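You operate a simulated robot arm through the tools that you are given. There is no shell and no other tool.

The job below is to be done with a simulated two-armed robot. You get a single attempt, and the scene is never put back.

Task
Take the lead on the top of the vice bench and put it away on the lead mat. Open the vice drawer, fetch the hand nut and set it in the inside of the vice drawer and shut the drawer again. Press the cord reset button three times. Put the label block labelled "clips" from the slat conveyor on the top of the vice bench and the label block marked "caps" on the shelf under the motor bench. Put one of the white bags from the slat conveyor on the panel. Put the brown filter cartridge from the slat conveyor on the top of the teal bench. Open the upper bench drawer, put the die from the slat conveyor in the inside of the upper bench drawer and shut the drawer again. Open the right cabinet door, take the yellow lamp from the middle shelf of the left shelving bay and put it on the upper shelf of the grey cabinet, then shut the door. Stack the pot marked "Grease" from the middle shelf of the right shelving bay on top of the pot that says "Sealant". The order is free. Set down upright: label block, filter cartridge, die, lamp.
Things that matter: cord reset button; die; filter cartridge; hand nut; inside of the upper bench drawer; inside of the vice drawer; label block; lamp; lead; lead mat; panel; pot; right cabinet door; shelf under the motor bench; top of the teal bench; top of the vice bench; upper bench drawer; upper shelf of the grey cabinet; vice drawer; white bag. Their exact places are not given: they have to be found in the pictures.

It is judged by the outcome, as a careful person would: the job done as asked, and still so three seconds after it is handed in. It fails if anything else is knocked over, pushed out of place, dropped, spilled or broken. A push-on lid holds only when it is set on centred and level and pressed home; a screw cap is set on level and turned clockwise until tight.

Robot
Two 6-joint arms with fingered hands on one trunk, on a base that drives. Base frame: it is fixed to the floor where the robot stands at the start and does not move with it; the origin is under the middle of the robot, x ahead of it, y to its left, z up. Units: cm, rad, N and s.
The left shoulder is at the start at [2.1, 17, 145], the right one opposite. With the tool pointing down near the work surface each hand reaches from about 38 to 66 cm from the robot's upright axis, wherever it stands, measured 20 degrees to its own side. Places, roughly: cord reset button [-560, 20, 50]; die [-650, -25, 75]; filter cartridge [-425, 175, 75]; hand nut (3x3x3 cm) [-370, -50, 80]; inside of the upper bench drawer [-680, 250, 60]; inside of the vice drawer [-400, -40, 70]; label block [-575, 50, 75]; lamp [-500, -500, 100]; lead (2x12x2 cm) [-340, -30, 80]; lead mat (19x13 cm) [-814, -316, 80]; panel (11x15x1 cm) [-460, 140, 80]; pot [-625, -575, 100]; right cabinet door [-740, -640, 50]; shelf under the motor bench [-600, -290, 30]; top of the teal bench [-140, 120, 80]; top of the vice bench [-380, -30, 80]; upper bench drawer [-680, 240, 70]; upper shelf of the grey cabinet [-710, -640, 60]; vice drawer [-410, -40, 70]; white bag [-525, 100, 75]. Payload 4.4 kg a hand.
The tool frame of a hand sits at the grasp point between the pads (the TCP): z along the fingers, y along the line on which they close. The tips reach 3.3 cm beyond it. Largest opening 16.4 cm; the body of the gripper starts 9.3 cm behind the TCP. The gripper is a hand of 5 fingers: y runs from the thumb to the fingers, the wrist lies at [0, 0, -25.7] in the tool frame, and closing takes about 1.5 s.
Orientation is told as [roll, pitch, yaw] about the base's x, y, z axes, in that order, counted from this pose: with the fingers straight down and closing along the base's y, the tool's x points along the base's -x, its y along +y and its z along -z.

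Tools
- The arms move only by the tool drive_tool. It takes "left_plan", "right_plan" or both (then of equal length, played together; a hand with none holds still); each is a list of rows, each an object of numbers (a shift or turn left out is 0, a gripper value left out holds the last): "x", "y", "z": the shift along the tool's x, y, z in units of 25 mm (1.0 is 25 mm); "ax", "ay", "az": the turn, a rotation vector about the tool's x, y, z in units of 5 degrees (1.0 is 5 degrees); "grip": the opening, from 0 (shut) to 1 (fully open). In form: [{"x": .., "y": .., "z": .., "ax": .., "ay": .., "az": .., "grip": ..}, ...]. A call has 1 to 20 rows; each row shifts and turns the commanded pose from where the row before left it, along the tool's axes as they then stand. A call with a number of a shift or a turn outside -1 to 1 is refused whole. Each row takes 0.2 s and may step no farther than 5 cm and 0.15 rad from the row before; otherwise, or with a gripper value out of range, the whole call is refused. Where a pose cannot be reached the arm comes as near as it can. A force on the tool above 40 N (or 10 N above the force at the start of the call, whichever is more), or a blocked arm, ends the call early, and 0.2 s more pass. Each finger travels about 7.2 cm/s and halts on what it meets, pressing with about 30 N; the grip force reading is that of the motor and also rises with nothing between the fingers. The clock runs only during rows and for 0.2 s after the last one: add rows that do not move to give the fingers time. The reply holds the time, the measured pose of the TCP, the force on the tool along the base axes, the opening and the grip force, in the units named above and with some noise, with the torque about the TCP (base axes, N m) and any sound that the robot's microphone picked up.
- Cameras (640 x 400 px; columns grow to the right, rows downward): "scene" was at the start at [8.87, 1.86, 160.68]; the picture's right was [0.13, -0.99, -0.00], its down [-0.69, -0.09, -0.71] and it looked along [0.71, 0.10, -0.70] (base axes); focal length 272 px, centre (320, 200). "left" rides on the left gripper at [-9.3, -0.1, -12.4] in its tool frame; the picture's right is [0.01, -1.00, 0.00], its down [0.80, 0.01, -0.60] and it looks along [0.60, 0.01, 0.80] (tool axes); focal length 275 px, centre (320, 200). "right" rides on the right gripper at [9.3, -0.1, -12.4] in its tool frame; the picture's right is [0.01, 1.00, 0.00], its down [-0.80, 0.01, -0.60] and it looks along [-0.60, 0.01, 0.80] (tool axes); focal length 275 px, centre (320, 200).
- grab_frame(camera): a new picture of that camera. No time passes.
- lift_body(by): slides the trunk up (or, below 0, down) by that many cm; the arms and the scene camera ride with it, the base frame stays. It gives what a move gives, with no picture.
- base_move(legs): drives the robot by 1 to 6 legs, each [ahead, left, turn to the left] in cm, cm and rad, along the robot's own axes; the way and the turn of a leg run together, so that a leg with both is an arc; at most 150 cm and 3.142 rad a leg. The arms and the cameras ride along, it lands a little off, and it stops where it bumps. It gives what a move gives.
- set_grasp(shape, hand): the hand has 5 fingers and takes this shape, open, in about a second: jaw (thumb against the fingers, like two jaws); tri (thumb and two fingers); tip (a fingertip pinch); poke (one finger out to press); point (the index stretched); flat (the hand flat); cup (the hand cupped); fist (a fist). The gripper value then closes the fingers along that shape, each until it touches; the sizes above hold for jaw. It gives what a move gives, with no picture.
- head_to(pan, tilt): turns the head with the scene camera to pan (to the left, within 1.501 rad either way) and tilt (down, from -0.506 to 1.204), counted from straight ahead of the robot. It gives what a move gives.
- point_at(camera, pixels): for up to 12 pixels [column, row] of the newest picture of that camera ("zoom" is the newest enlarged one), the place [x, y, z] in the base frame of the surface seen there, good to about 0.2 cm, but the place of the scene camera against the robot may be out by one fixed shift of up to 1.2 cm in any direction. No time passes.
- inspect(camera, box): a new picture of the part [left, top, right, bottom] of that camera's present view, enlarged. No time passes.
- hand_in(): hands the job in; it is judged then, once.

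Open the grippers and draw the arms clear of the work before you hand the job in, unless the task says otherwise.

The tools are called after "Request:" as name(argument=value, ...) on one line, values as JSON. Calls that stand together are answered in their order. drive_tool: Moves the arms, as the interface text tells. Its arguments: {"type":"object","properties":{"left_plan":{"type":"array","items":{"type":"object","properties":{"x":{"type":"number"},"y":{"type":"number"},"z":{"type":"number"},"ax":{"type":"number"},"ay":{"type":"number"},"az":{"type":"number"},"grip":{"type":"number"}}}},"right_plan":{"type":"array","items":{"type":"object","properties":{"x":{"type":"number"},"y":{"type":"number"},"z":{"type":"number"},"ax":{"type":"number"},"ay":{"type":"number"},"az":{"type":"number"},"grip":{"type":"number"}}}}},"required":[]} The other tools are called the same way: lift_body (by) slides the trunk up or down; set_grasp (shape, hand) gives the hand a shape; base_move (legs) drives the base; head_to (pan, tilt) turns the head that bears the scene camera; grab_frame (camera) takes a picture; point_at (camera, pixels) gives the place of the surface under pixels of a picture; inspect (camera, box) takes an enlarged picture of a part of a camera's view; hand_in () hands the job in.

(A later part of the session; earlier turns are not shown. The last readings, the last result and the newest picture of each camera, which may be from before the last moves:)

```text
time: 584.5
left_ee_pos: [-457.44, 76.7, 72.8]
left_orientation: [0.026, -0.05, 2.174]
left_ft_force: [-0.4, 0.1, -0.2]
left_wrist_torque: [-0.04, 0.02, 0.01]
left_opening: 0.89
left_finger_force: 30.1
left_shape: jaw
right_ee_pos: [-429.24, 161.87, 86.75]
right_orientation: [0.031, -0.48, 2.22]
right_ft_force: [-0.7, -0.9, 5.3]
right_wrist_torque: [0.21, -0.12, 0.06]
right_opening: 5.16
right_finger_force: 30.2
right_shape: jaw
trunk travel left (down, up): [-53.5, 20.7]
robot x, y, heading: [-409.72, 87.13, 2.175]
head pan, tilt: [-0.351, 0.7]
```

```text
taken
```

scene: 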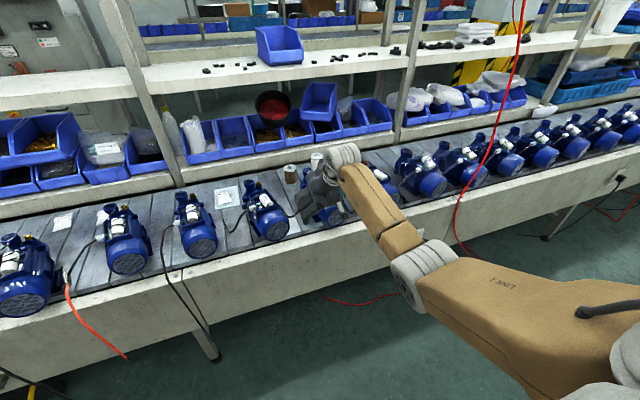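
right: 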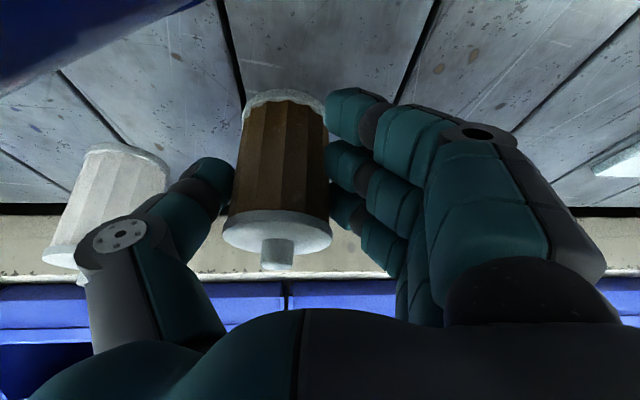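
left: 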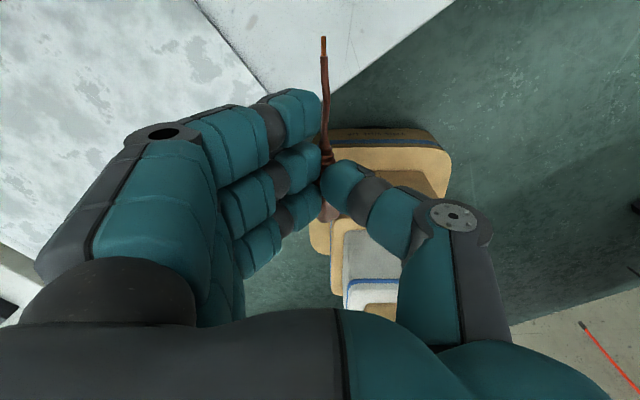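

Gripped (5.2 cm). I raise the trunk 19 cm, then back out.

Request:
lift_body(by=18.5)

Request:
grab_frame(camera="right")

Request:
base_move(legs=[[-45, 0, 0]])

Request:
grab_frame(camera="scene")

```text
time: 586.5
left_ee_pos: [-457.43, 76.81, 91.22]
left_orientation: [0.028, -0.049, 2.172]
left_ft_force: [-0.1, -1.1, 0.4]
left_wrist_torque: [0.07, 0.0, 0.02]
left_opening: 0.89
left_finger_force: 29.8
left_shape: jaw
right_ee_pos: [-429.17, 161.86, 105.14]
right_orientation: [0.033, -0.476, 2.219]
right_ft_force: [0.4, 0.8, -0.8]
right_wrist_torque: [-0.02, 0.01, 0.01]
right_opening: 5.19
right_finger_force: 30.5
right_shape: jaw
trunk travel left (down, up): [-72.0, 2.2]
robot x, y, heading: [-409.67, 87.25, 2.176]
head pan, tilt: [-0.351, 0.7]
```

```text
taken
```

right: 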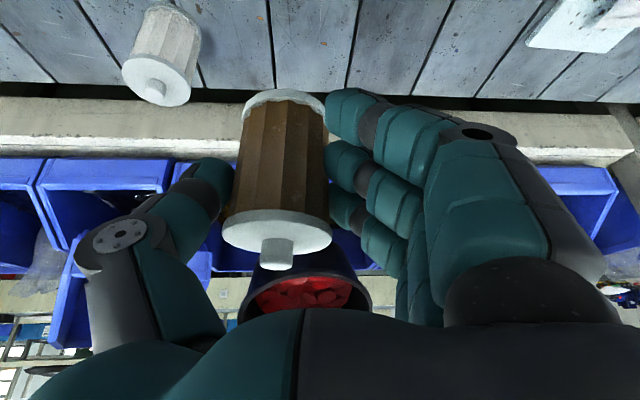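

```text
time: 589.3
left_ee_pos: [-431.89, 39.73, 91.19]
left_orientation: [0.026, -0.05, 2.171]
left_ft_force: [0.2, 0.4, 0.1]
left_wrist_torque: [-0.02, -0.02, 0.03]
left_opening: 0.89
left_finger_force: 29.2
left_shape: jaw
right_ee_pos: [-403.7, 124.94, 105.09]
right_orientation: [0.035, -0.479, 2.22]
right_ft_force: [-0.3, -1.3, -0.8]
right_wrist_torque: [0.01, 0.01, -0.01]
right_opening: 5.14
right_finger_force: 29.6
right_shape: jaw
trunk travel left (down, up): [-72.0, 2.2]
robot x, y, heading: [-384.46, 50.2, 2.178]
head pan, tilt: [-0.351, 0.7]
```

```text
taken
```

scene: 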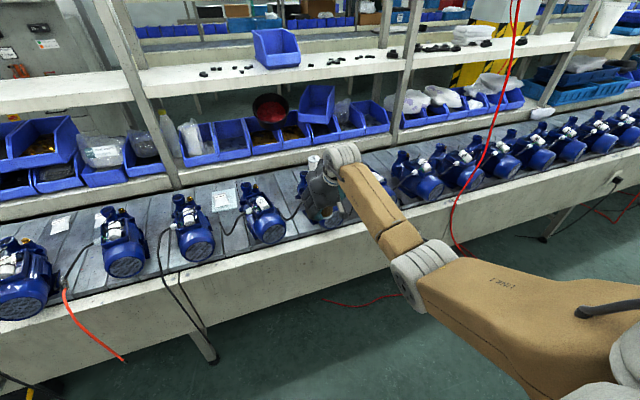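

Filter held, bottom ~98. A red cord hangs along the conveyor to the right, so I retract the right hand before strafing.

Request:
drive_tool(right_plan=[{"x": 0.75, "z": 0.1}, {"x": 0.75, "z": 0.1}, {"x": 0.75, "z": 0.1}, {"x": 0.75, "z": 0.1}, {"x": 0.75, "z": 0.1}, {"x": 0.75, "z": 0.1}, {"x": 0.75, "z": 0.1}, {"x": 0.75, "z": 0.1}, {"x": 0.75, "z": 0.1}, {"x": 0.75, "z": 0.1}, {"x": 0.75, "z": 0.1}, {"x": 0.75, "z": 0.1}])

Request:
head_to(pan=-1.1, tilt=0.5)

Request:
grab_frame(camera="scene")

```text
time: 591.9
left_ee_pos: [-431.81, 39.85, 91.13]
left_orientation: [0.025, -0.049, 2.171]
left_ft_force: [-0.2, 0.2, -1.3]
left_wrist_torque: [-0.02, 0.03, 0.03]
left_opening: 0.88
left_finger_force: 30.1
left_shape: jaw
right_ee_pos: [-390.27, 112.03, 92.71]
right_orientation: [0.042, -0.48, 2.221]
right_ft_force: [-0.1, -0.3, -0.4]
right_wrist_torque: [-0.04, 0.01, -0.01]
right_opening: 5.14
right_finger_force: 30.2
right_shape: jaw
right hand out of reach, approached as far as the arm can: row 3, 4, 6, 8, 10, 12
trunk travel left (down, up): [-72.0, 2.2]
robot x, y, heading: [-383.98, 49.98, 2.175]
head pan, tilt: [-0.351, 0.7]
```

```text
time: 593.0
left_ee_pos: [-431.8, 39.7, 91.21]
left_orientation: [0.028, -0.049, 2.173]
left_ft_force: [-0.3, 0.9, -0.6]
left_wrist_torque: [0.0, 0.0, -0.01]
left_opening: 0.9
left_finger_force: 30.5
left_shape: jaw
right_ee_pos: [-390.39, 111.9, 92.65]
right_orientation: [0.042, -0.478, 2.219]
right_ft_force: [-0.4, 0.7, -1.4]
right_wrist_torque: [0.0, 0.02, -0.01]
right_opening: 5.16
right_finger_force: 30.1
right_shape: jaw
trunk travel left (down, up): [-72.0, 2.2]
robot x, y, heading: [-383.77, 49.98, 2.177]
head pan, tilt: [-1.1, 0.499]
```

```text
taken
```

scene: 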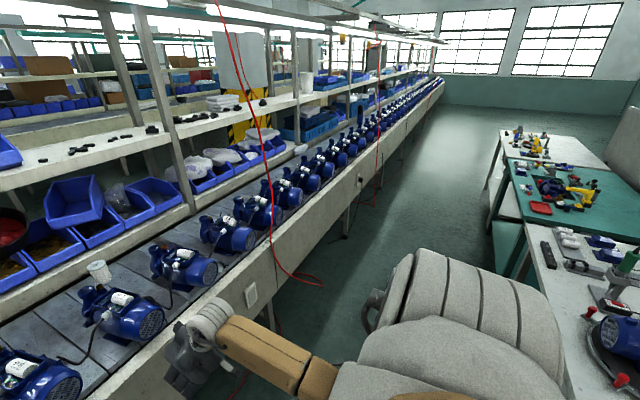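

The teal-topped bench is at (560,190). I measure the hanging red cords and the teal bench.

Request:
point_at(camera="scene", pixels=[[272, 212], [265, 190], [300, 275], [322, 283], [378, 160], [360, 200], [530, 240], [500, 150], [570, 205], [520, 175], [600, 260], [497, 135]])

Request:
inspect(camera="scene", box=[470, 110, 640, 290])

```text
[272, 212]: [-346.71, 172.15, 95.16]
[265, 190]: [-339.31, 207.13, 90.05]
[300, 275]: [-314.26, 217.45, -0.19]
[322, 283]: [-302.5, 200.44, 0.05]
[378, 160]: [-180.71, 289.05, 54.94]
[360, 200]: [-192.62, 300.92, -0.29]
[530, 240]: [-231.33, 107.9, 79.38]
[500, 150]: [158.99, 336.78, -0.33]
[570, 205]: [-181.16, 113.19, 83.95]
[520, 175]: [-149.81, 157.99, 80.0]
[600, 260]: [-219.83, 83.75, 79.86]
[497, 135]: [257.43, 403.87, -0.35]
```

```text
2.22 times, centred on (555, 200) of scene
```

zoom: 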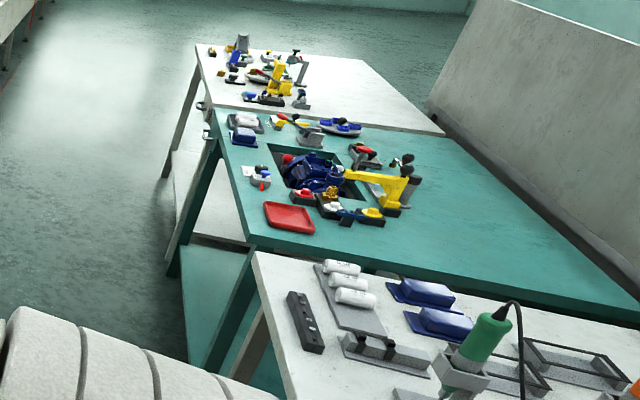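

The teal bench has free room at its near side, zoom (400,245). I measure that area.

Request:
point_at(camera="zoom", pixels=[[400, 245], [340, 245], [450, 265], [290, 217], [385, 215], [255, 245], [245, 255], [500, 230], [450, 210], [350, 225], [275, 262], [420, 280]])

```text
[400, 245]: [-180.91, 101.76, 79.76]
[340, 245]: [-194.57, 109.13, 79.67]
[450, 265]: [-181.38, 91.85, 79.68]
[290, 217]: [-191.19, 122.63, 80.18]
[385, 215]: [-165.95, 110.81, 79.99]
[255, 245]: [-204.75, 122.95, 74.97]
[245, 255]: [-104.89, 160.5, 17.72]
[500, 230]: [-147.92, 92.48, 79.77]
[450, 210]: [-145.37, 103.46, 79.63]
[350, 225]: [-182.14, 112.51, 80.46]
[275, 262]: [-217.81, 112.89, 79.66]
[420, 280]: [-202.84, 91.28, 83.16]
```

I strafe right (−u) 4.8 m past the end of the bench row, where there is room to turn around.

Request:
base_move(legs=[[0, -150, 0], [0, -150, 0], [0, -150, 0], [0, -30, 0]])

Request:
head_to(pan=1.4, tilt=0.5)

Request:
grab_frame(camera="scene")

```text
time: 616.1
left_ee_pos: [-33.54, 308.51, 91.33]
left_orientation: [0.028, -0.049, 2.149]
left_ft_force: [0.0, -0.4, -0.7]
left_wrist_torque: [0.0, 0.03, 0.01]
left_opening: 0.85
left_finger_force: 29.9
left_shape: jaw
right_ee_pos: [9.63, 379.8, 92.5]
right_orientation: [0.042, -0.478, 2.196]
right_ft_force: [0.7, 0.2, -1.7]
right_wrist_torque: [-0.03, 0.02, 0.02]
right_opening: 5.15
right_finger_force: 30.3
right_shape: jaw
trunk travel left (down, up): [-72.0, 2.2]
robot x, y, heading: [14.33, 317.84, 2.153]
head pan, tilt: [-1.1, 0.499]
```

```text
time: 618.4
left_ee_pos: [-33.57, 308.42, 91.21]
left_orientation: [0.026, -0.047, 2.148]
left_ft_force: [-0.3, 0.4, 0.2]
left_wrist_torque: [-0.02, 0.0, 0.02]
left_opening: 0.9
left_finger_force: 29.7
left_shape: jaw
right_ee_pos: [9.61, 379.64, 92.56]
right_orientation: [0.042, -0.478, 2.197]
right_ft_force: [0.1, -0.3, -0.9]
right_wrist_torque: [-0.03, 0.02, 0.01]
right_opening: 5.17
right_finger_force: 30.4
right_shape: jaw
trunk travel left (down, up): [-72.0, 2.2]
robot x, y, heading: [14.2, 318.32, 2.157]
head pan, tilt: [1.4, 0.499]
```

```text
taken
```

scene: 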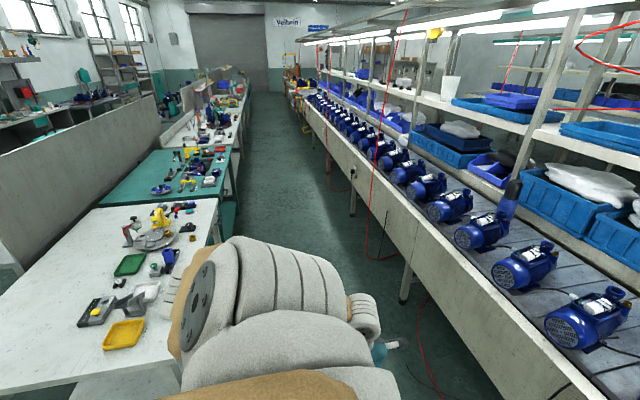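

There is free space around me. I turn right by half a turn to face the bench side.

Request:
base_move(legs=[[0, 0, -1.56], [0, 0, -1.56]])

Request:
head_to(pan=-0.9, tilt=0.5)

Request:
grab_frame(camera="scene")

```text
time: 626.4
left_ee_pos: [62.39, 328.61, 91.21]
left_orientation: [0.027, -0.048, -0.963]
left_ft_force: [0.2, -0.7, 0.1]
left_wrist_torque: [-0.04, 0.0, 0.04]
left_opening: 0.87
left_finger_force: 29.6
left_shape: jaw
right_ee_pos: [21.28, 256.09, 92.6]
right_orientation: [0.042, -0.478, -0.916]
right_ft_force: [0.3, 0.6, -0.6]
right_wrist_torque: [0.04, 0.03, -0.01]
right_opening: 5.14
right_finger_force: 29.8
right_shape: jaw
trunk travel left (down, up): [-72.0, 2.2]
robot x, y, heading: [14.29, 317.82, -0.96]
head pan, tilt: [1.4, 0.499]
```

```text
time: 628.5
left_ee_pos: [62.39, 328.62, 91.17]
left_orientation: [0.026, -0.047, -0.965]
left_ft_force: [0.7, 0.0, 0.7]
left_wrist_torque: [0.02, 0.01, 0.03]
left_opening: 0.87
left_finger_force: 29.3
left_shape: jaw
right_ee_pos: [21.34, 256.14, 92.69]
right_orientation: [0.042, -0.478, -0.915]
right_ft_force: [-0.3, 0.3, -1.7]
right_wrist_torque: [0.0, -0.03, 0.01]
right_opening: 5.14
right_finger_force: 30.2
right_shape: jaw
trunk travel left (down, up): [-72.0, 2.2]
robot x, y, heading: [14.59, 317.91, -0.958]
head pan, tilt: [-0.901, 0.499]
```

```text
taken
```

scene: 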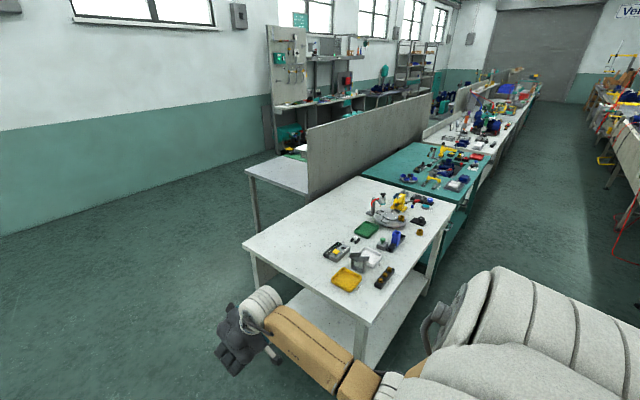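

I back 37 cm so the right hand clears the table fronts, then strafe right ~2.5 m to the teal bench.

Request:
base_move(legs=[[-37, 0, 0], [0, -130, 0], [0, -122, 0]])

Request:
head_to(pan=-0.3, tilt=0.6)

Request:
grab_frame(camera="scene")

```text
time: 642.8
left_ee_pos: [-166.19, 213.89, 91.18]
left_orientation: [0.026, -0.046, -0.973]
left_ft_force: [0.9, 0.2, -0.1]
left_wrist_torque: [0.01, -0.01, -0.03]
left_opening: 0.88
left_finger_force: 30.2
left_shape: jaw
right_ee_pos: [-208.19, 141.81, 92.73]
right_orientation: [0.042, -0.477, -0.928]
right_ft_force: [-0.4, -0.7, -0.5]
right_wrist_torque: [0.01, 0.03, 0.01]
right_opening: 5.15
right_finger_force: 29.9
right_shape: jaw
trunk travel left (down, up): [-72.0, 2.2]
robot x, y, heading: [-214.01, 203.33, -0.976]
head pan, tilt: [-0.901, 0.499]
```

```text
time: 643.8
left_ee_pos: [-166.2, 214.0, 91.23]
left_orientation: [0.028, -0.048, -0.973]
left_ft_force: [0.1, 0.2, 0.1]
left_wrist_torque: [0.01, 0.02, 0.0]
left_opening: 0.87
left_finger_force: 30.0
left_shape: jaw
right_ee_pos: [-208.15, 141.95, 92.76]
right_orientation: [0.042, -0.48, -0.927]
right_ft_force: [-0.3, 0.0, -1.0]
right_wrist_torque: [0.02, 0.01, -0.02]
right_opening: 5.15
right_finger_force: 30.1
right_shape: jaw
trunk travel left (down, up): [-72.0, 2.2]
robot x, y, heading: [-213.98, 203.72, -0.972]
head pan, tilt: [-0.3, 0.6]
```

```text
taken
```

scene: 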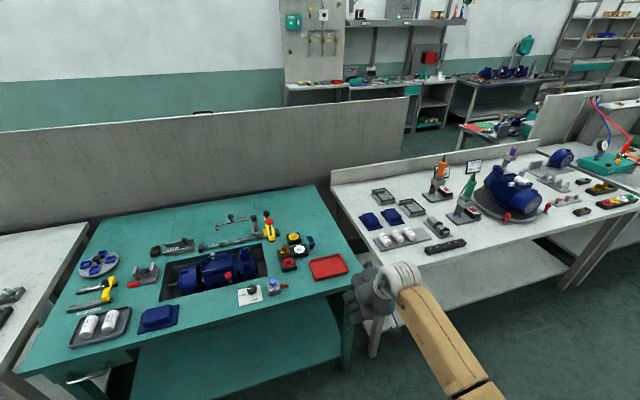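

The teal bench is ahead; free space around (315,225) behind the red tray. I measure it.

Request:
point_at(camera="scene", pixels=[[315, 225], [305, 205], [330, 240], [325, 258], [345, 290], [322, 190], [295, 245], [275, 225], [280, 200], [357, 288]])

Request:
inspect(camera="scene", box=[230, 170, 430, 320])

```text
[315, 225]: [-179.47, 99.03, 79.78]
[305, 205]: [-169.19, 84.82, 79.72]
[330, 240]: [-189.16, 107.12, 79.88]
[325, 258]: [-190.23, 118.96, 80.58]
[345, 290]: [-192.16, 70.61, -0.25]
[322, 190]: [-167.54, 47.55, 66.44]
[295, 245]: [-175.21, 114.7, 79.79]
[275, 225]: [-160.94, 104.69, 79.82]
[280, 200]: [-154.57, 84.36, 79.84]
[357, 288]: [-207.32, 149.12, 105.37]
```

```text
2.67 times, centred on (330, 245) of scene
```

zoom: 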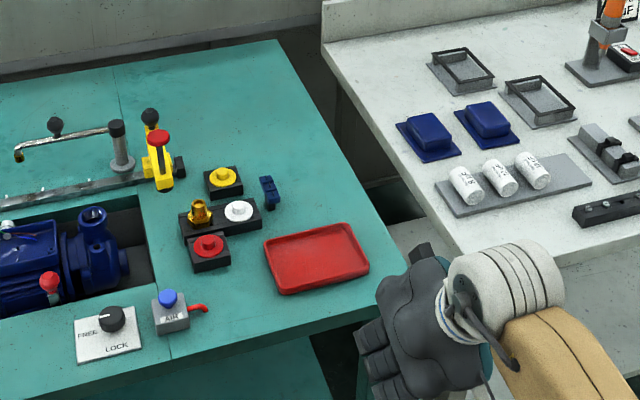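

I choose a spot at (-180,94) on the teal top, clear of the fittings. I extend the right arm again (filter bottom ~98), over the bench front.

Request:
drive_tool(right_plan=[{"x": -0.75, "z": -0.1}, {"x": -0.75, "z": -0.1}, {"x": -0.75, "z": -0.1}, {"x": -0.75, "z": -0.1}, {"x": -0.75, "z": -0.1}, {"x": -0.75, "z": -0.1}, {"x": -0.75, "z": -0.1}, {"x": -0.75, "z": -0.1}, {"x": -0.75, "z": -0.1}, {"x": -0.75, "z": -0.1}])

Request:
grab_frame(camera="scene")

```text
time: 646.0
left_ee_pos: [-166.3, 213.93, 91.15]
left_orientation: [0.027, -0.047, -0.971]
left_ft_force: [-0.2, -0.6, -0.5]
left_wrist_torque: [0.01, 0.02, 0.0]
left_opening: 0.86
left_finger_force: 29.9
left_shape: jaw
right_ee_pos: [-198.76, 129.31, 103.53]
right_orientation: [0.042, -0.477, -0.926]
right_ft_force: [-0.6, 0.0, -1.1]
right_wrist_torque: [0.04, -0.02, -0.01]
right_opening: 5.14
right_finger_force: 30.1
right_shape: jaw
trunk travel left (down, up): [-72.0, 2.2]
robot x, y, heading: [-214.15, 203.37, -0.97]
head pan, tilt: [-0.3, 0.6]
```

```text
taken
```

scene: 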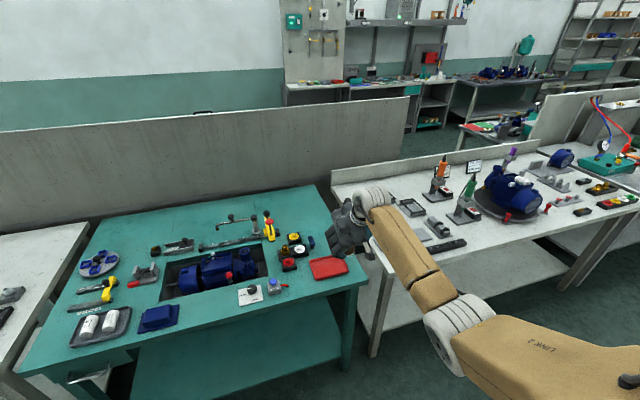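

I drive 39 cm ahead and 2 cm right.

Request:
base_move(legs=[[39, -2, 0]])

Request:
grab_frame(camera="right")

Request:
grab_frame(camera="scene")

```text
time: 648.5
left_ee_pos: [-145.69, 180.28, 91.31]
left_orientation: [0.024, -0.047, -0.974]
left_ft_force: [0.4, 0.4, 0.2]
left_wrist_torque: [0.0, 0.01, 0.01]
left_opening: 0.85
left_finger_force: 29.7
left_shape: jaw
right_ee_pos: [-178.19, 95.82, 103.51]
right_orientation: [0.043, -0.477, -0.926]
right_ft_force: [0.6, -0.1, -0.7]
right_wrist_torque: [0.04, 0.01, -0.02]
right_opening: 5.15
right_finger_force: 30.1
right_shape: jaw
trunk travel left (down, up): [-72.0, 2.2]
robot x, y, heading: [-193.89, 169.73, -0.97]
head pan, tilt: [-0.3, 0.6]
```

```text
taken
```

right: 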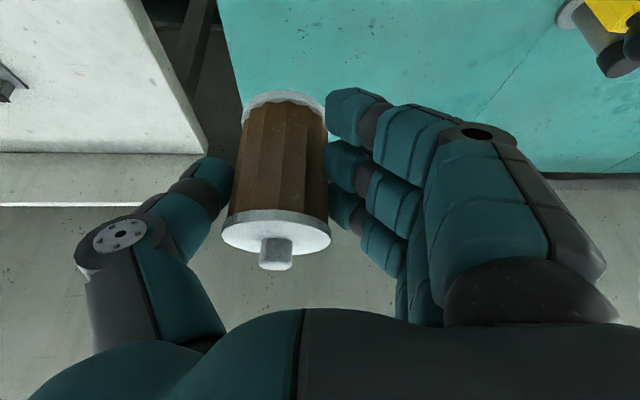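

```text
taken
```

scene: 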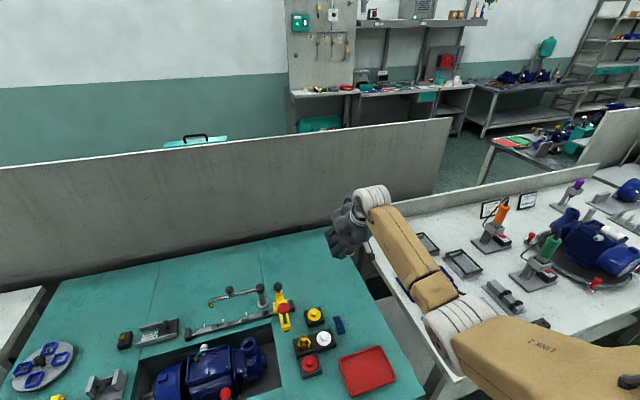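

Over the chosen spot. I lower the trunk 13 cm.

Request:
lift_body(by=-13)

Request:
grab_frame(camera="right")

Request:
point_at(camera="right", pixels=[[300, 50], [230, 60], [400, 60], [480, 60], [190, 120], [300, 20]])

```text
time: 650.0
left_ee_pos: [-145.65, 180.49, 78.19]
left_orientation: [0.025, -0.046, -0.974]
left_ft_force: [0.5, 0.5, -0.7]
left_wrist_torque: [0.01, 0.01, -0.01]
left_opening: 0.85
left_finger_force: 30.0
left_shape: jaw
right_ee_pos: [-178.17, 95.84, 90.72]
right_orientation: [0.041, -0.478, -0.928]
right_ft_force: [0.7, -0.4, -1.1]
right_wrist_torque: [-0.01, 0.01, 0.0]
right_opening: 5.13
right_finger_force: 29.2
right_shape: jaw
trunk travel left (down, up): [-59.0, 15.2]
robot x, y, heading: [-193.62, 169.82, -0.969]
head pan, tilt: [-0.3, 0.6]
```

```text
taken
```

right: 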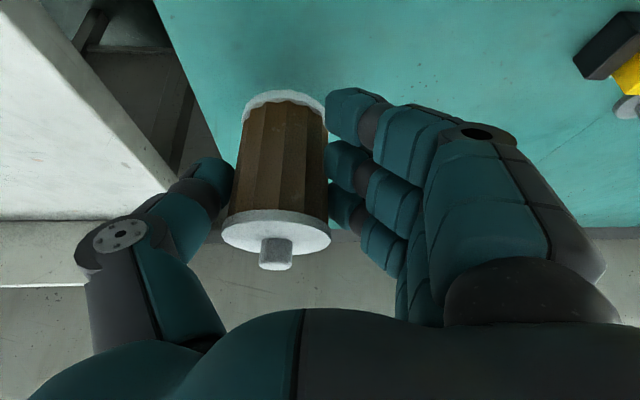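

```text
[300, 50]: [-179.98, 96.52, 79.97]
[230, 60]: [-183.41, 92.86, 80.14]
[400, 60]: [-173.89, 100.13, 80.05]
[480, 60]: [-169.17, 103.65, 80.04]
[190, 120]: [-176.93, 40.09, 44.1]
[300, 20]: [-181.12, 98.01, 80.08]
```

The bench edge is only ~1 cm beyond the filter's foot. I strafe 3.5 cm left before setting it down.

Request:
base_move(legs=[[0, 3.5, 0]])

Request:
lift_body(by=-3)

Request:
grab_frame(camera="right")

```text
time: 650.9
left_ee_pos: [-142.58, 182.4, 78.22]
left_orientation: [0.024, -0.047, -0.974]
left_ft_force: [-0.1, 0.8, -0.8]
left_wrist_torque: [-0.04, 0.05, 0.03]
left_opening: 0.88
left_finger_force: 30.5
left_shape: jaw
right_ee_pos: [-175.08, 98.03, 90.54]
right_orientation: [0.04, -0.478, -0.925]
right_ft_force: [1.5, 0.0, -0.5]
right_wrist_torque: [0.01, 0.09, -0.05]
right_opening: 5.16
right_finger_force: 30.1
right_shape: jaw
trunk travel left (down, up): [-59.0, 15.2]
robot x, y, heading: [-190.69, 172.03, -0.97]
head pan, tilt: [-0.3, 0.6]
```

```text
time: 651.6
left_ee_pos: [-142.81, 182.34, 75.37]
left_orientation: [0.025, -0.045, -0.974]
left_ft_force: [0.0, 0.2, -1.1]
left_wrist_torque: [0.03, -0.02, 0.01]
left_opening: 0.88
left_finger_force: 29.7
left_shape: jaw
right_ee_pos: [-175.26, 97.79, 87.57]
right_orientation: [0.042, -0.478, -0.927]
right_ft_force: [-0.9, -0.4, -0.8]
right_wrist_torque: [0.05, 0.02, -0.01]
right_opening: 5.18
right_finger_force: 30.2
right_shape: jaw
trunk travel left (down, up): [-56.0, 18.2]
robot x, y, heading: [-190.9, 172.2, -0.968]
head pan, tilt: [-0.3, 0.6]
```

```text
taken
```

right: 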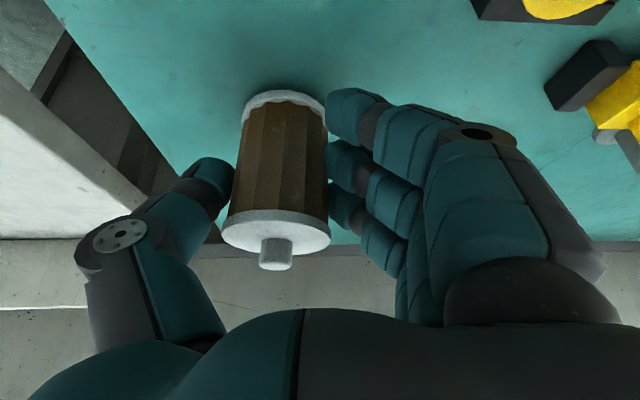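

Good room now. I lower the last bit in small steps.

Request:
lift_body(by=-0.6)

Request:
drive_tool(right_plan=[{}])

```text
time: 652.2
left_ee_pos: [-142.83, 182.37, 74.64]
left_orientation: [0.026, -0.049, -0.974]
left_ft_force: [0.5, -0.8, 0.4]
left_wrist_torque: [-0.01, -0.02, 0.0]
left_opening: 0.85
left_finger_force: 30.2
left_shape: jaw
right_ee_pos: [-175.35, 97.87, 86.94]
right_orientation: [0.044, -0.477, -0.929]
right_ft_force: [-0.3, 0.0, -0.5]
right_wrist_torque: [0.0, -0.03, 0.04]
right_opening: 5.14
right_finger_force: 29.8
right_shape: jaw
trunk travel left (down, up): [-55.4, 18.8]
robot x, y, heading: [-190.81, 172.27, -0.967]
head pan, tilt: [-0.3, 0.6]
```

```text
time: 652.6
left_ee_pos: [-142.77, 182.41, 74.66]
left_orientation: [0.025, -0.047, -0.973]
left_ft_force: [0.1, -0.4, -0.5]
left_wrist_torque: [-0.01, -0.03, 0.02]
left_opening: 0.89
left_finger_force: 30.5
left_shape: jaw
right_ee_pos: [-175.23, 97.86, 86.9]
right_orientation: [0.04, -0.478, -0.928]
right_ft_force: [0.6, -0.2, -0.4]
right_wrist_torque: [0.02, -0.01, 0.0]
right_opening: 5.16
right_finger_force: 29.9
right_shape: jaw
trunk travel left (down, up): [-55.4, 18.8]
robot x, y, heading: [-190.35, 172.4, -0.973]
head pan, tilt: [-0.3, 0.6]
```

Request:
lift_body(by=-0.3)

```text
time: 653.1
left_ee_pos: [-142.94, 182.39, 74.34]
left_orientation: [0.026, -0.049, -0.974]
left_ft_force: [0.0, 0.1, 0.0]
left_wrist_torque: [-0.01, 0.01, 0.01]
left_opening: 0.88
left_finger_force: 30.0
left_shape: jaw
right_ee_pos: [-175.17, 97.96, 86.89]
right_orientation: [0.041, -0.481, -0.926]
right_ft_force: [0.2, -0.2, 8.1]
right_wrist_torque: [-0.25, 0.38, -0.04]
right_opening: 5.14
right_finger_force: 29.9
right_shape: jaw
trunk travel left (down, up): [-55.1, 19.1]
robot x, y, heading: [-190.79, 172.12, -0.968]
head pan, tilt: [-0.3, 0.6]
```

Contact (8 N). I release slowly.

Request:
drive_tool(right_plan=[{"grip": 0.34}, {"grip": 0.37}, {"grip": 0.4}, {"grip": 0.45}, {"grip": 0.5}, {"grip": 0.6}, {"grip": 0.6}, {"grip": 0.6}])

Request:
grab_frame(camera="right")

```text
time: 654.9
left_ee_pos: [-142.77, 182.37, 74.26]
left_orientation: [0.025, -0.048, -0.975]
left_ft_force: [-0.2, -0.1, -1.1]
left_wrist_torque: [-0.02, 0.03, 0.0]
left_opening: 0.88
left_finger_force: 30.2
left_shape: jaw
right_ee_pos: [-175.35, 97.88, 86.76]
right_orientation: [0.042, -0.48, -0.926]
right_ft_force: [0.4, 0.4, 0.3]
right_wrist_torque: [0.0, 0.0, -0.01]
right_opening: 9.75
right_finger_force: 0.1
right_shape: jaw
trunk travel left (down, up): [-55.1, 19.1]
robot x, y, heading: [-190.56, 172.28, -0.971]
head pan, tilt: [-0.3, 0.6]
```

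```text
taken
```

right: 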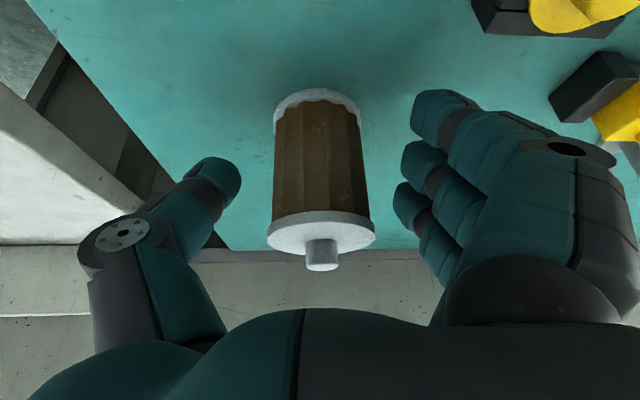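

The filter stands upright on the teal bench. I raise 17 cm and back away 40 cm.

Request:
lift_body(by=17)

Request:
base_move(legs=[[-30, 0, 0]])

Request:
grab_frame(camera="scene")

```text
time: 656.8
left_ee_pos: [-142.84, 182.29, 91.33]
left_orientation: [0.025, -0.047, -0.974]
left_ft_force: [0.3, -0.2, -0.1]
left_wrist_torque: [0.01, -0.02, -0.04]
left_opening: 0.89
left_finger_force: 29.9
left_shape: jaw
right_ee_pos: [-175.38, 97.96, 103.52]
right_orientation: [0.041, -0.478, -0.927]
right_ft_force: [-0.1, 0.2, -0.3]
right_wrist_torque: [0.04, 0.0, -0.02]
right_opening: 9.76
right_finger_force: 0.0
right_shape: jaw
trunk travel left (down, up): [-72.1, 2.1]
robot x, y, heading: [-190.64, 172.12, -0.975]
head pan, tilt: [-0.3, 0.6]
```

```text
time: 658.9
left_ee_pos: [-159.96, 207.28, 91.28]
left_orientation: [0.025, -0.049, -0.975]
left_ft_force: [0.0, 0.6, -0.6]
left_wrist_torque: [-0.06, 0.04, -0.02]
left_opening: 0.88
left_finger_force: 29.9
left_shape: jaw
right_ee_pos: [-192.56, 122.84, 103.72]
right_orientation: [0.041, -0.478, -0.929]
right_ft_force: [-0.9, 0.5, 1.3]
right_wrist_torque: [-0.02, -0.01, 0.04]
right_opening: 9.73
right_finger_force: 0.0
right_shape: jaw
trunk travel left (down, up): [-72.1, 2.1]
robot x, y, heading: [-207.72, 196.73, -0.969]
head pan, tilt: [-0.3, 0.6]
```

```text
taken
```

scene: 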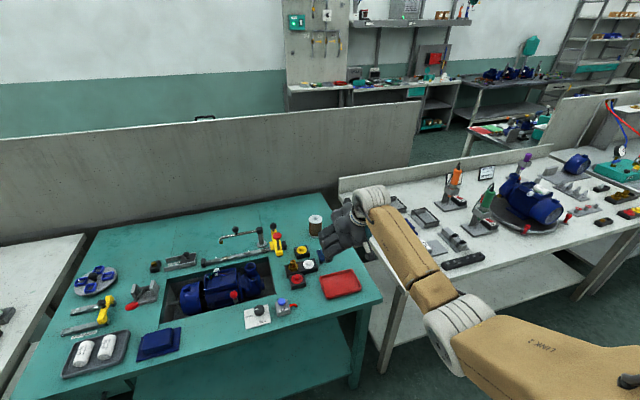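

The filter is placed. Now the lead: I retract the right hand, then strafe right along the aisle (facing the benches) to the lead mat.

Request:
drive_tool(right_plan=[{"x": 0.75, "z": 0.1}, {"x": 0.75, "z": 0.1}, {"x": 0.75, "z": 0.1}, {"x": 0.75, "z": 0.1}, {"x": 0.75, "z": 0.1}, {"x": 0.75, "z": 0.1}, {"x": 0.75, "z": 0.1}, {"x": 0.75, "z": 0.1}, {"x": 0.75, "z": 0.1}, {"x": 0.75, "z": 0.2}, {"x": 0.8, "z": 0.3, "ay": 0.5}, {"x": 0.8, "z": 0.3, "ay": 0.5}, {"x": 0.8, "z": 0.3, "ay": 0.5}, {"x": 0.8, "z": 0.3, "ay": 0.5}, {"x": 0.8, "z": 0.3, "ay": 0.5}, {"x": 0.8, "z": 0.3, "ay": 0.5}])

Request:
base_move(legs=[[-8, 0, 0.008], [0, -140, 0], [0, -140, 0]])

Request:
head_to(pan=-1.2, tilt=0.4)

Request:
grab_frame(camera="scene")

```text
time: 662.3
left_ee_pos: [-159.87, 207.11, 91.5]
left_orientation: [0.027, -0.047, -0.976]
left_ft_force: [-0.1, 0.5, 0.2]
left_wrist_torque: [-0.02, 0.0, 0.03]
left_opening: 0.88
left_finger_force: 30.0
left_shape: jaw
right_ee_pos: [-208.08, 142.3, 84.18]
right_orientation: [0.049, -0.217, -0.916]
right_ft_force: [-0.4, 0.1, -0.1]
right_wrist_torque: [0.0, -0.03, 0.03]
right_opening: 9.73
right_finger_force: 0.0
right_shape: jaw
right hand out of reach, approached as far as the arm can: row 14, 16
trunk travel left (down, up): [-72.1, 2.1]
robot x, y, heading: [-207.73, 196.52, -0.976]
head pan, tilt: [-0.3, 0.6]
```

```text
time: 676.6
left_ee_pos: [-397.33, 54.44, 91.37]
left_orientation: [0.027, -0.048, -0.994]
left_ft_force: [0.3, -0.5, -0.4]
left_wrist_torque: [0.02, -0.04, 0.03]
left_opening: 0.87
left_finger_force: 30.2
left_shape: jaw
right_ee_pos: [-446.58, -9.44, 84.3]
right_orientation: [0.05, -0.217, -0.935]
right_ft_force: [0.4, -0.6, -0.1]
right_wrist_torque: [0.01, -0.01, 0.0]
right_opening: 9.77
right_finger_force: 0.0
right_shape: jaw
trunk travel left (down, up): [-72.1, 2.1]
robot x, y, heading: [-445.34, 45.19, -0.991]
head pan, tilt: [-0.3, 0.6]
```

```text
time: 677.8
left_ee_pos: [-397.38, 54.51, 91.2]
left_orientation: [0.026, -0.045, -0.994]
left_ft_force: [-0.2, 0.5, -1.2]
left_wrist_torque: [0.0, -0.02, 0.0]
left_opening: 0.87
left_finger_force: 30.3
left_shape: jaw
right_ee_pos: [-446.66, -9.51, 84.08]
right_orientation: [0.049, -0.216, -0.933]
right_ft_force: [0.3, -0.3, -0.1]
right_wrist_torque: [0.0, -0.01, 0.03]
right_opening: 9.77
right_finger_force: 0.1
right_shape: jaw
trunk travel left (down, up): [-72.1, 2.1]
robot x, y, heading: [-445.37, 44.81, -0.988]
head pan, tilt: [-1.201, 0.4]
```

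```text
taken
```

scene: 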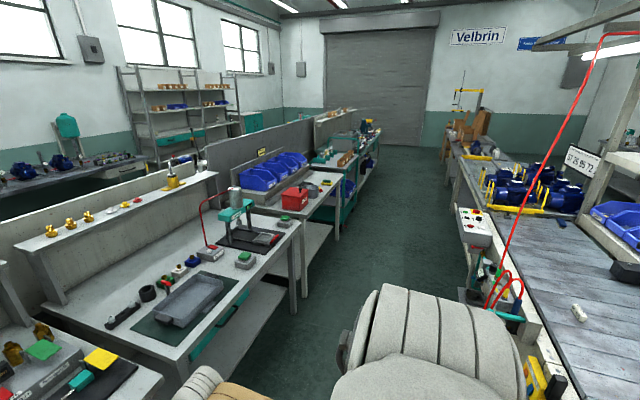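

I correct the heading, shift to w≈280 and strafe on toward the mat (~5.3 m).

Request:
base_move(legs=[[0, 0, 0.027], [11, 0, 0], [0, -150, 0], [0, -150, 0.008], [0, -120, 0.008]])

Request:
head_to(pan=-0.6, tilt=0.5)

Request:
grab_frame(camera="scene")

```text
time: 699.1
left_ee_pos: [-736.33, -192.7, 91.38]
left_orientation: [0.027, -0.047, -0.97]
left_ft_force: [-0.7, 0.3, 0.1]
left_wrist_torque: [0.01, 0.01, 0.01]
left_opening: 0.88
left_finger_force: 29.6
left_shape: jaw
right_ee_pos: [-784.18, -257.9, 84.21]
right_orientation: [0.05, -0.216, -0.914]
right_ft_force: [-0.2, -0.2, 0.4]
right_wrist_torque: [-0.02, -0.04, -0.01]
right_opening: 9.76
right_finger_force: 0.1
right_shape: jaw
trunk travel left (down, up): [-72.1, 2.1]
robot x, y, heading: [-784.24, -203.33, -0.965]
head pan, tilt: [-1.201, 0.4]
```

```text
time: 700.1
left_ee_pos: [-736.4, -192.76, 91.29]
left_orientation: [0.028, -0.047, -0.972]
left_ft_force: [0.7, -0.3, 0.1]
left_wrist_torque: [0.02, 0.02, -0.02]
left_opening: 0.87
left_finger_force: 29.8
left_shape: jaw
right_ee_pos: [-784.19, -257.9, 84.19]
right_orientation: [0.049, -0.215, -0.912]
right_ft_force: [0.0, 0.0, 0.0]
right_wrist_torque: [0.0, -0.01, 0.04]
right_opening: 9.76
right_finger_force: 0.1
right_shape: jaw
trunk travel left (down, up): [-72.1, 2.1]
robot x, y, heading: [-783.86, -202.94, -0.962]
head pan, tilt: [-0.6, 0.499]
```

```text
taken
```

scene: 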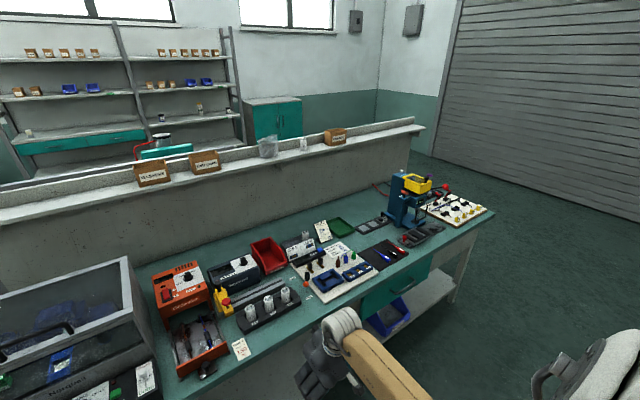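

The mat is at (385,255). I strafe right 108 cm more.

Request:
base_move(legs=[[0, -108, 0]])

Request:
head_to(pan=0.2, tilt=0.8)

Request:
grab_frame(camera="scene")

Request:
inspect(camera="scene", box=[240, 140, 440, 290])

```text
time: 705.7
left_ee_pos: [-826.67, -254.75, 91.38]
left_orientation: [0.027, -0.048, -0.973]
left_ft_force: [-0.7, 0.2, -0.5]
left_wrist_torque: [0.01, 0.01, 0.0]
left_opening: 0.88
left_finger_force: 29.8
left_shape: jaw
right_ee_pos: [-874.46, -319.91, 84.22]
right_orientation: [0.049, -0.216, -0.914]
right_ft_force: [0.6, -1.0, 0.7]
right_wrist_torque: [-0.01, -0.05, -0.02]
right_opening: 9.77
right_finger_force: 0.0
right_shape: jaw
trunk travel left (down, up): [-72.1, 2.1]
robot x, y, heading: [-874.44, -265.94, -0.974]
head pan, tilt: [-0.6, 0.499]
```

```text
time: 706.8
left_ee_pos: [-826.58, -254.86, 91.35]
left_orientation: [0.027, -0.047, -0.973]
left_ft_force: [0.4, -0.9, -0.1]
left_wrist_torque: [0.01, -0.01, -0.01]
left_opening: 0.87
left_finger_force: 30.2
left_shape: jaw
right_ee_pos: [-874.39, -319.8, 84.17]
right_orientation: [0.049, -0.218, -0.915]
right_ft_force: [-0.5, -0.6, -1.3]
right_wrist_torque: [-0.01, -0.01, 0.0]
right_opening: 9.74
right_finger_force: 0.1
right_shape: jaw
trunk travel left (down, up): [-72.1, 2.1]
robot x, y, heading: [-874.28, -265.28, -0.967]
head pan, tilt: [0.201, 0.799]
```

```text
taken
```

scene: 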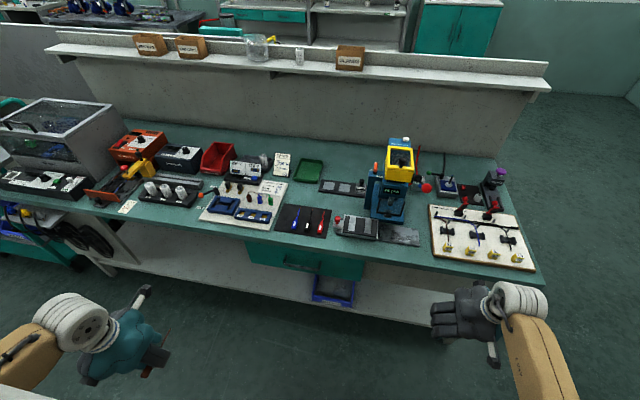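

```text
2.67 times, centred on (340, 215) of scene
```

zoom: 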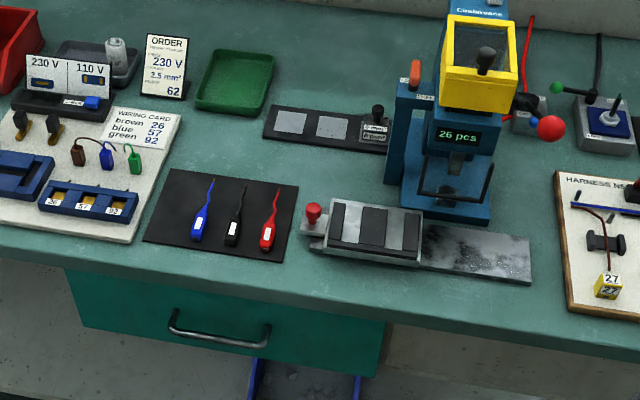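

The mat has free room at its left end, left of the blue lead. I measure the mat and the leads on it.

Request:
point_at(camera="zoom", pixels=[[175, 175], [292, 190], [284, 254], [152, 237], [198, 232], [208, 190], [165, 215], [178, 200], [235, 235], [160, 225], [185, 225]])

```text
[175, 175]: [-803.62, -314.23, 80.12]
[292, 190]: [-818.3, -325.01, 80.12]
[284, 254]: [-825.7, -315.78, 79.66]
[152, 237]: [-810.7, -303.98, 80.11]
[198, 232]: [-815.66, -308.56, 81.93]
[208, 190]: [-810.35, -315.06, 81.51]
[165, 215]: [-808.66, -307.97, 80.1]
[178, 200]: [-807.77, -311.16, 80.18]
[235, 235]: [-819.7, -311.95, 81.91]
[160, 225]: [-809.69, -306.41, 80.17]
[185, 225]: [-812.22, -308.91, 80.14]
```

I look at how the lead sits in the left hand.

Request:
grab_frame(camera="left")

Request:
point_at(camera="left", pixels=[[325, 45], [325, 100], [328, 150], [328, 212], [335, 205], [322, 220]])

Request:
inspect(camera="left", box=[270, 20, 400, 260])

```text
taken
```

left: 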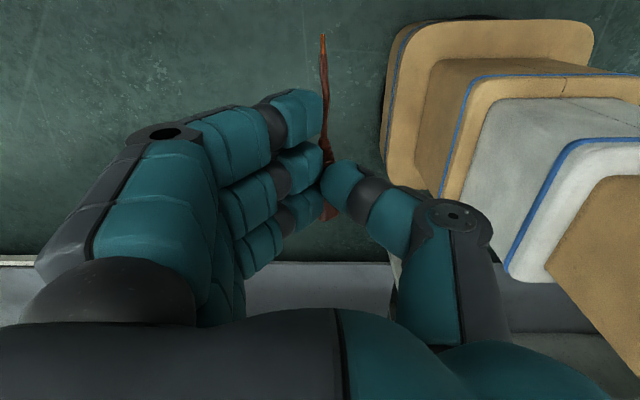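

```text
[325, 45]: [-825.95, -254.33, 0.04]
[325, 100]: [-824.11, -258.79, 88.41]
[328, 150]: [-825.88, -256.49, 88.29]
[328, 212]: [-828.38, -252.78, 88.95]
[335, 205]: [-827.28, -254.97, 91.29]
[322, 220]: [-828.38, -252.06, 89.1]
```

```text
1.67 times, centred on (335, 140) of left
```

zoom: 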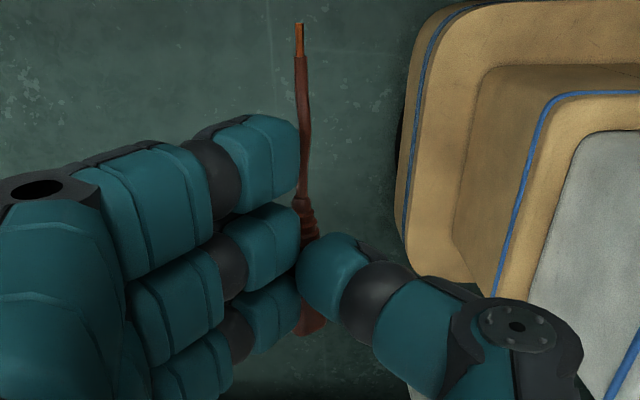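

The lead's bottom is ~4 cm below the TCP and its handle end 3 cm behind it. I bring the left hand forward (and the right hand back), then position the base.

Request:
drive_tool(left_plan=[{"x": -0.9, "y": -0.62}, {"x": -0.9, "y": -0.62}, {"x": -0.9, "y": -0.62}, {"x": -0.9, "y": -0.62}, {"x": -0.9, "y": -0.62}, {"x": -0.9, "y": -0.62}, {"x": -0.9, "y": -0.62}, {"x": -0.9, "y": -0.62}, {"x": -0.9, "y": -0.62}, {"x": -0.9, "y": -0.62}, {"x": -0.9, "y": -0.62}, {"x": -0.9, "y": -0.62}, {"x": -0.9, "y": -0.62}, {"x": -0.9, "y": -0.62}, {"x": -0.9, "y": -0.62}, {"x": -0.9, "y": -0.62}, {"x": -0.9, "y": -0.62}], right_plan=[{"x": 0.7, "y": -0.3}, {"x": 0.7, "y": -0.3}, {"x": 0.7, "y": -0.3}, {"x": 0.7, "y": -0.3}, {"x": 0.7, "y": -0.3}, {"x": 0.7, "y": -0.3}, {"x": 0.7, "y": -0.3}, {"x": 0.7, "y": -0.3}, {"x": 0.7, "y": -0.3}, {"x": 0.7, "y": -0.3}, {}, {}, {}, {}, {}, {}, {}])

Request:
base_move(legs=[[0, 10, 0], [14, 0, 0]])

Request:
grab_frame(camera="left")

Request:
grab_frame(camera="scene")

```text
time: 710.4
left_ee_pos: [-826.86, -301.55, 92.44]
left_orientation: [0.026, -0.045, -0.974]
left_ft_force: [-0.4, -1.3, -0.2]
left_wrist_torque: [0.01, 0.0, 0.0]
left_opening: 0.87
left_finger_force: 30.0
left_shape: jaw
right_ee_pos: [-890.75, -311.19, 80.14]
right_orientation: [0.049, -0.218, -0.915]
right_ft_force: [-0.7, -0.1, -0.9]
right_wrist_torque: [0.03, 0.04, -0.01]
right_opening: 9.75
right_finger_force: 0.2
right_shape: jaw
trunk travel left (down, up): [-72.1, 2.1]
robot x, y, heading: [-874.24, -265.34, -0.967]
head pan, tilt: [0.201, 0.799]
```

```text
time: 712.5
left_ee_pos: [-810.52, -307.39, 92.31]
left_orientation: [0.025, -0.046, -0.973]
left_ft_force: [-0.8, -0.9, -1.4]
left_wrist_torque: [0.04, 0.03, 0.02]
left_opening: 0.88
left_finger_force: 30.1
left_shape: jaw
right_ee_pos: [-874.47, -317.11, 80.2]
right_orientation: [0.048, -0.216, -0.914]
right_ft_force: [0.8, -0.5, -0.2]
right_wrist_torque: [0.04, 0.04, -0.04]
right_opening: 9.75
right_finger_force: 0.0
right_shape: jaw
trunk travel left (down, up): [-72.1, 2.1]
robot x, y, heading: [-858.3, -271.53, -0.969]
head pan, tilt: [0.201, 0.799]
```

```text
taken
```

left: 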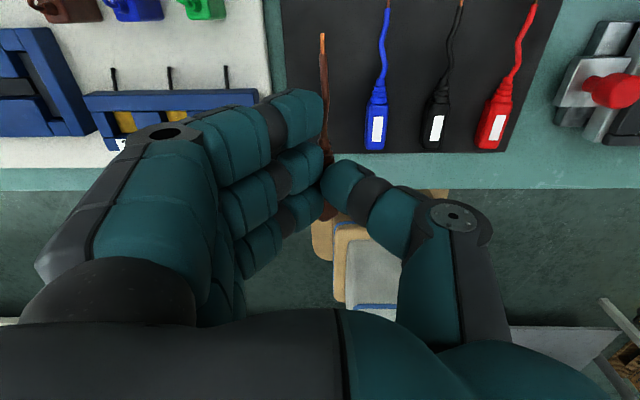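

```text
taken
```

scene: 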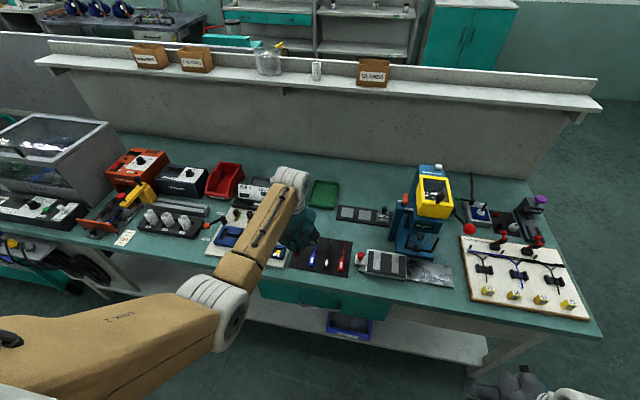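

The left camera shows the mat well. I measure the mat edge, blue lead and board edge with it.

Request:
point_at(camera="left", pixels=[[288, 60], [275, 60], [365, 130], [388, 130], [378, 60], [330, 148], [400, 150], [265, 60], [350, 60]])

```text
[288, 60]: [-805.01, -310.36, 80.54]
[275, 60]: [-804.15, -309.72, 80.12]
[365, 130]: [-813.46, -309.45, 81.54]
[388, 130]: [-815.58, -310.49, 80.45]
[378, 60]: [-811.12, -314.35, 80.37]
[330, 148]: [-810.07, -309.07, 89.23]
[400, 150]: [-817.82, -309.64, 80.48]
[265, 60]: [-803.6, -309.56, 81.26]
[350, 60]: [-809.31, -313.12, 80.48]
```

Mat z=80.5, free strip u 837.5-844.6; the lead is at 840.9: good. I move 1.6 cm ahead and lower 5 cm.

Request:
drive_tool(left_plan=[{"x": -0.32}, {"x": -0.32}, {}])

Request:
lift_body(by=-5.5)

Request:
grab_frame(camera="left")

```text
time: 713.3
left_ee_pos: [-809.71, -308.66, 92.48]
left_orientation: [0.024, -0.048, -0.973]
left_ft_force: [0.0, 0.7, 0.3]
left_wrist_torque: [-0.01, 0.02, 0.03]
left_opening: 0.87
left_finger_force: 29.9
left_shape: jaw
right_ee_pos: [-874.48, -316.85, 80.13]
right_orientation: [0.051, -0.217, -0.915]
right_ft_force: [-0.9, -0.3, -0.4]
right_wrist_torque: [-0.04, 0.01, 0.01]
right_opening: 9.72
right_finger_force: 0.1
right_shape: jaw
trunk travel left (down, up): [-72.1, 2.1]
robot x, y, heading: [-858.26, -271.36, -0.974]
head pan, tilt: [0.201, 0.799]
```

```text
time: 714.2
left_ee_pos: [-809.71, -308.65, 87.04]
left_orientation: [0.027, -0.047, -0.974]
left_ft_force: [-0.1, 0.9, -0.7]
left_wrist_torque: [-0.01, -0.04, -0.01]
left_opening: 0.89
left_finger_force: 29.9
left_shape: jaw
right_ee_pos: [-874.5, -316.98, 74.68]
right_orientation: [0.048, -0.219, -0.915]
right_ft_force: [0.1, -0.3, 1.0]
right_wrist_torque: [0.01, 0.03, -0.01]
right_opening: 9.74
right_finger_force: 0.2
right_shape: jaw
trunk travel left (down, up): [-66.6, 7.6]
robot x, y, heading: [-858.23, -271.0, -0.969]
head pan, tilt: [0.201, 0.799]
```

```text
taken
```

left: 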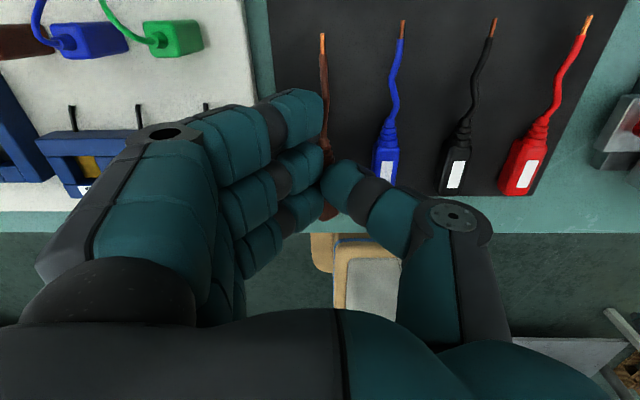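

Positions look right. I lower 2.3 cm more.

Request:
lift_body(by=-2.4)

```text
time: 715.0
left_ee_pos: [-809.72, -308.78, 84.85]
left_orientation: [0.028, -0.051, -0.972]
left_ft_force: [-1.6, 4.9, 22.3]
left_wrist_torque: [0.34, 0.24, -0.11]
left_opening: 0.92
left_finger_force: 29.8
left_shape: jaw
right_ee_pos: [-874.51, -316.94, 72.41]
right_orientation: [0.05, -0.218, -0.914]
right_ft_force: [0.6, 0.8, 0.4]
right_wrist_torque: [0.04, 0.03, -0.02]
right_opening: 9.76
right_finger_force: 0.0
right_shape: jaw
trunk travel left (down, up): [-64.2, 10.0]
robot x, y, heading: [-858.1, -271.22, -0.97]
head pan, tilt: [0.201, 0.799]
```

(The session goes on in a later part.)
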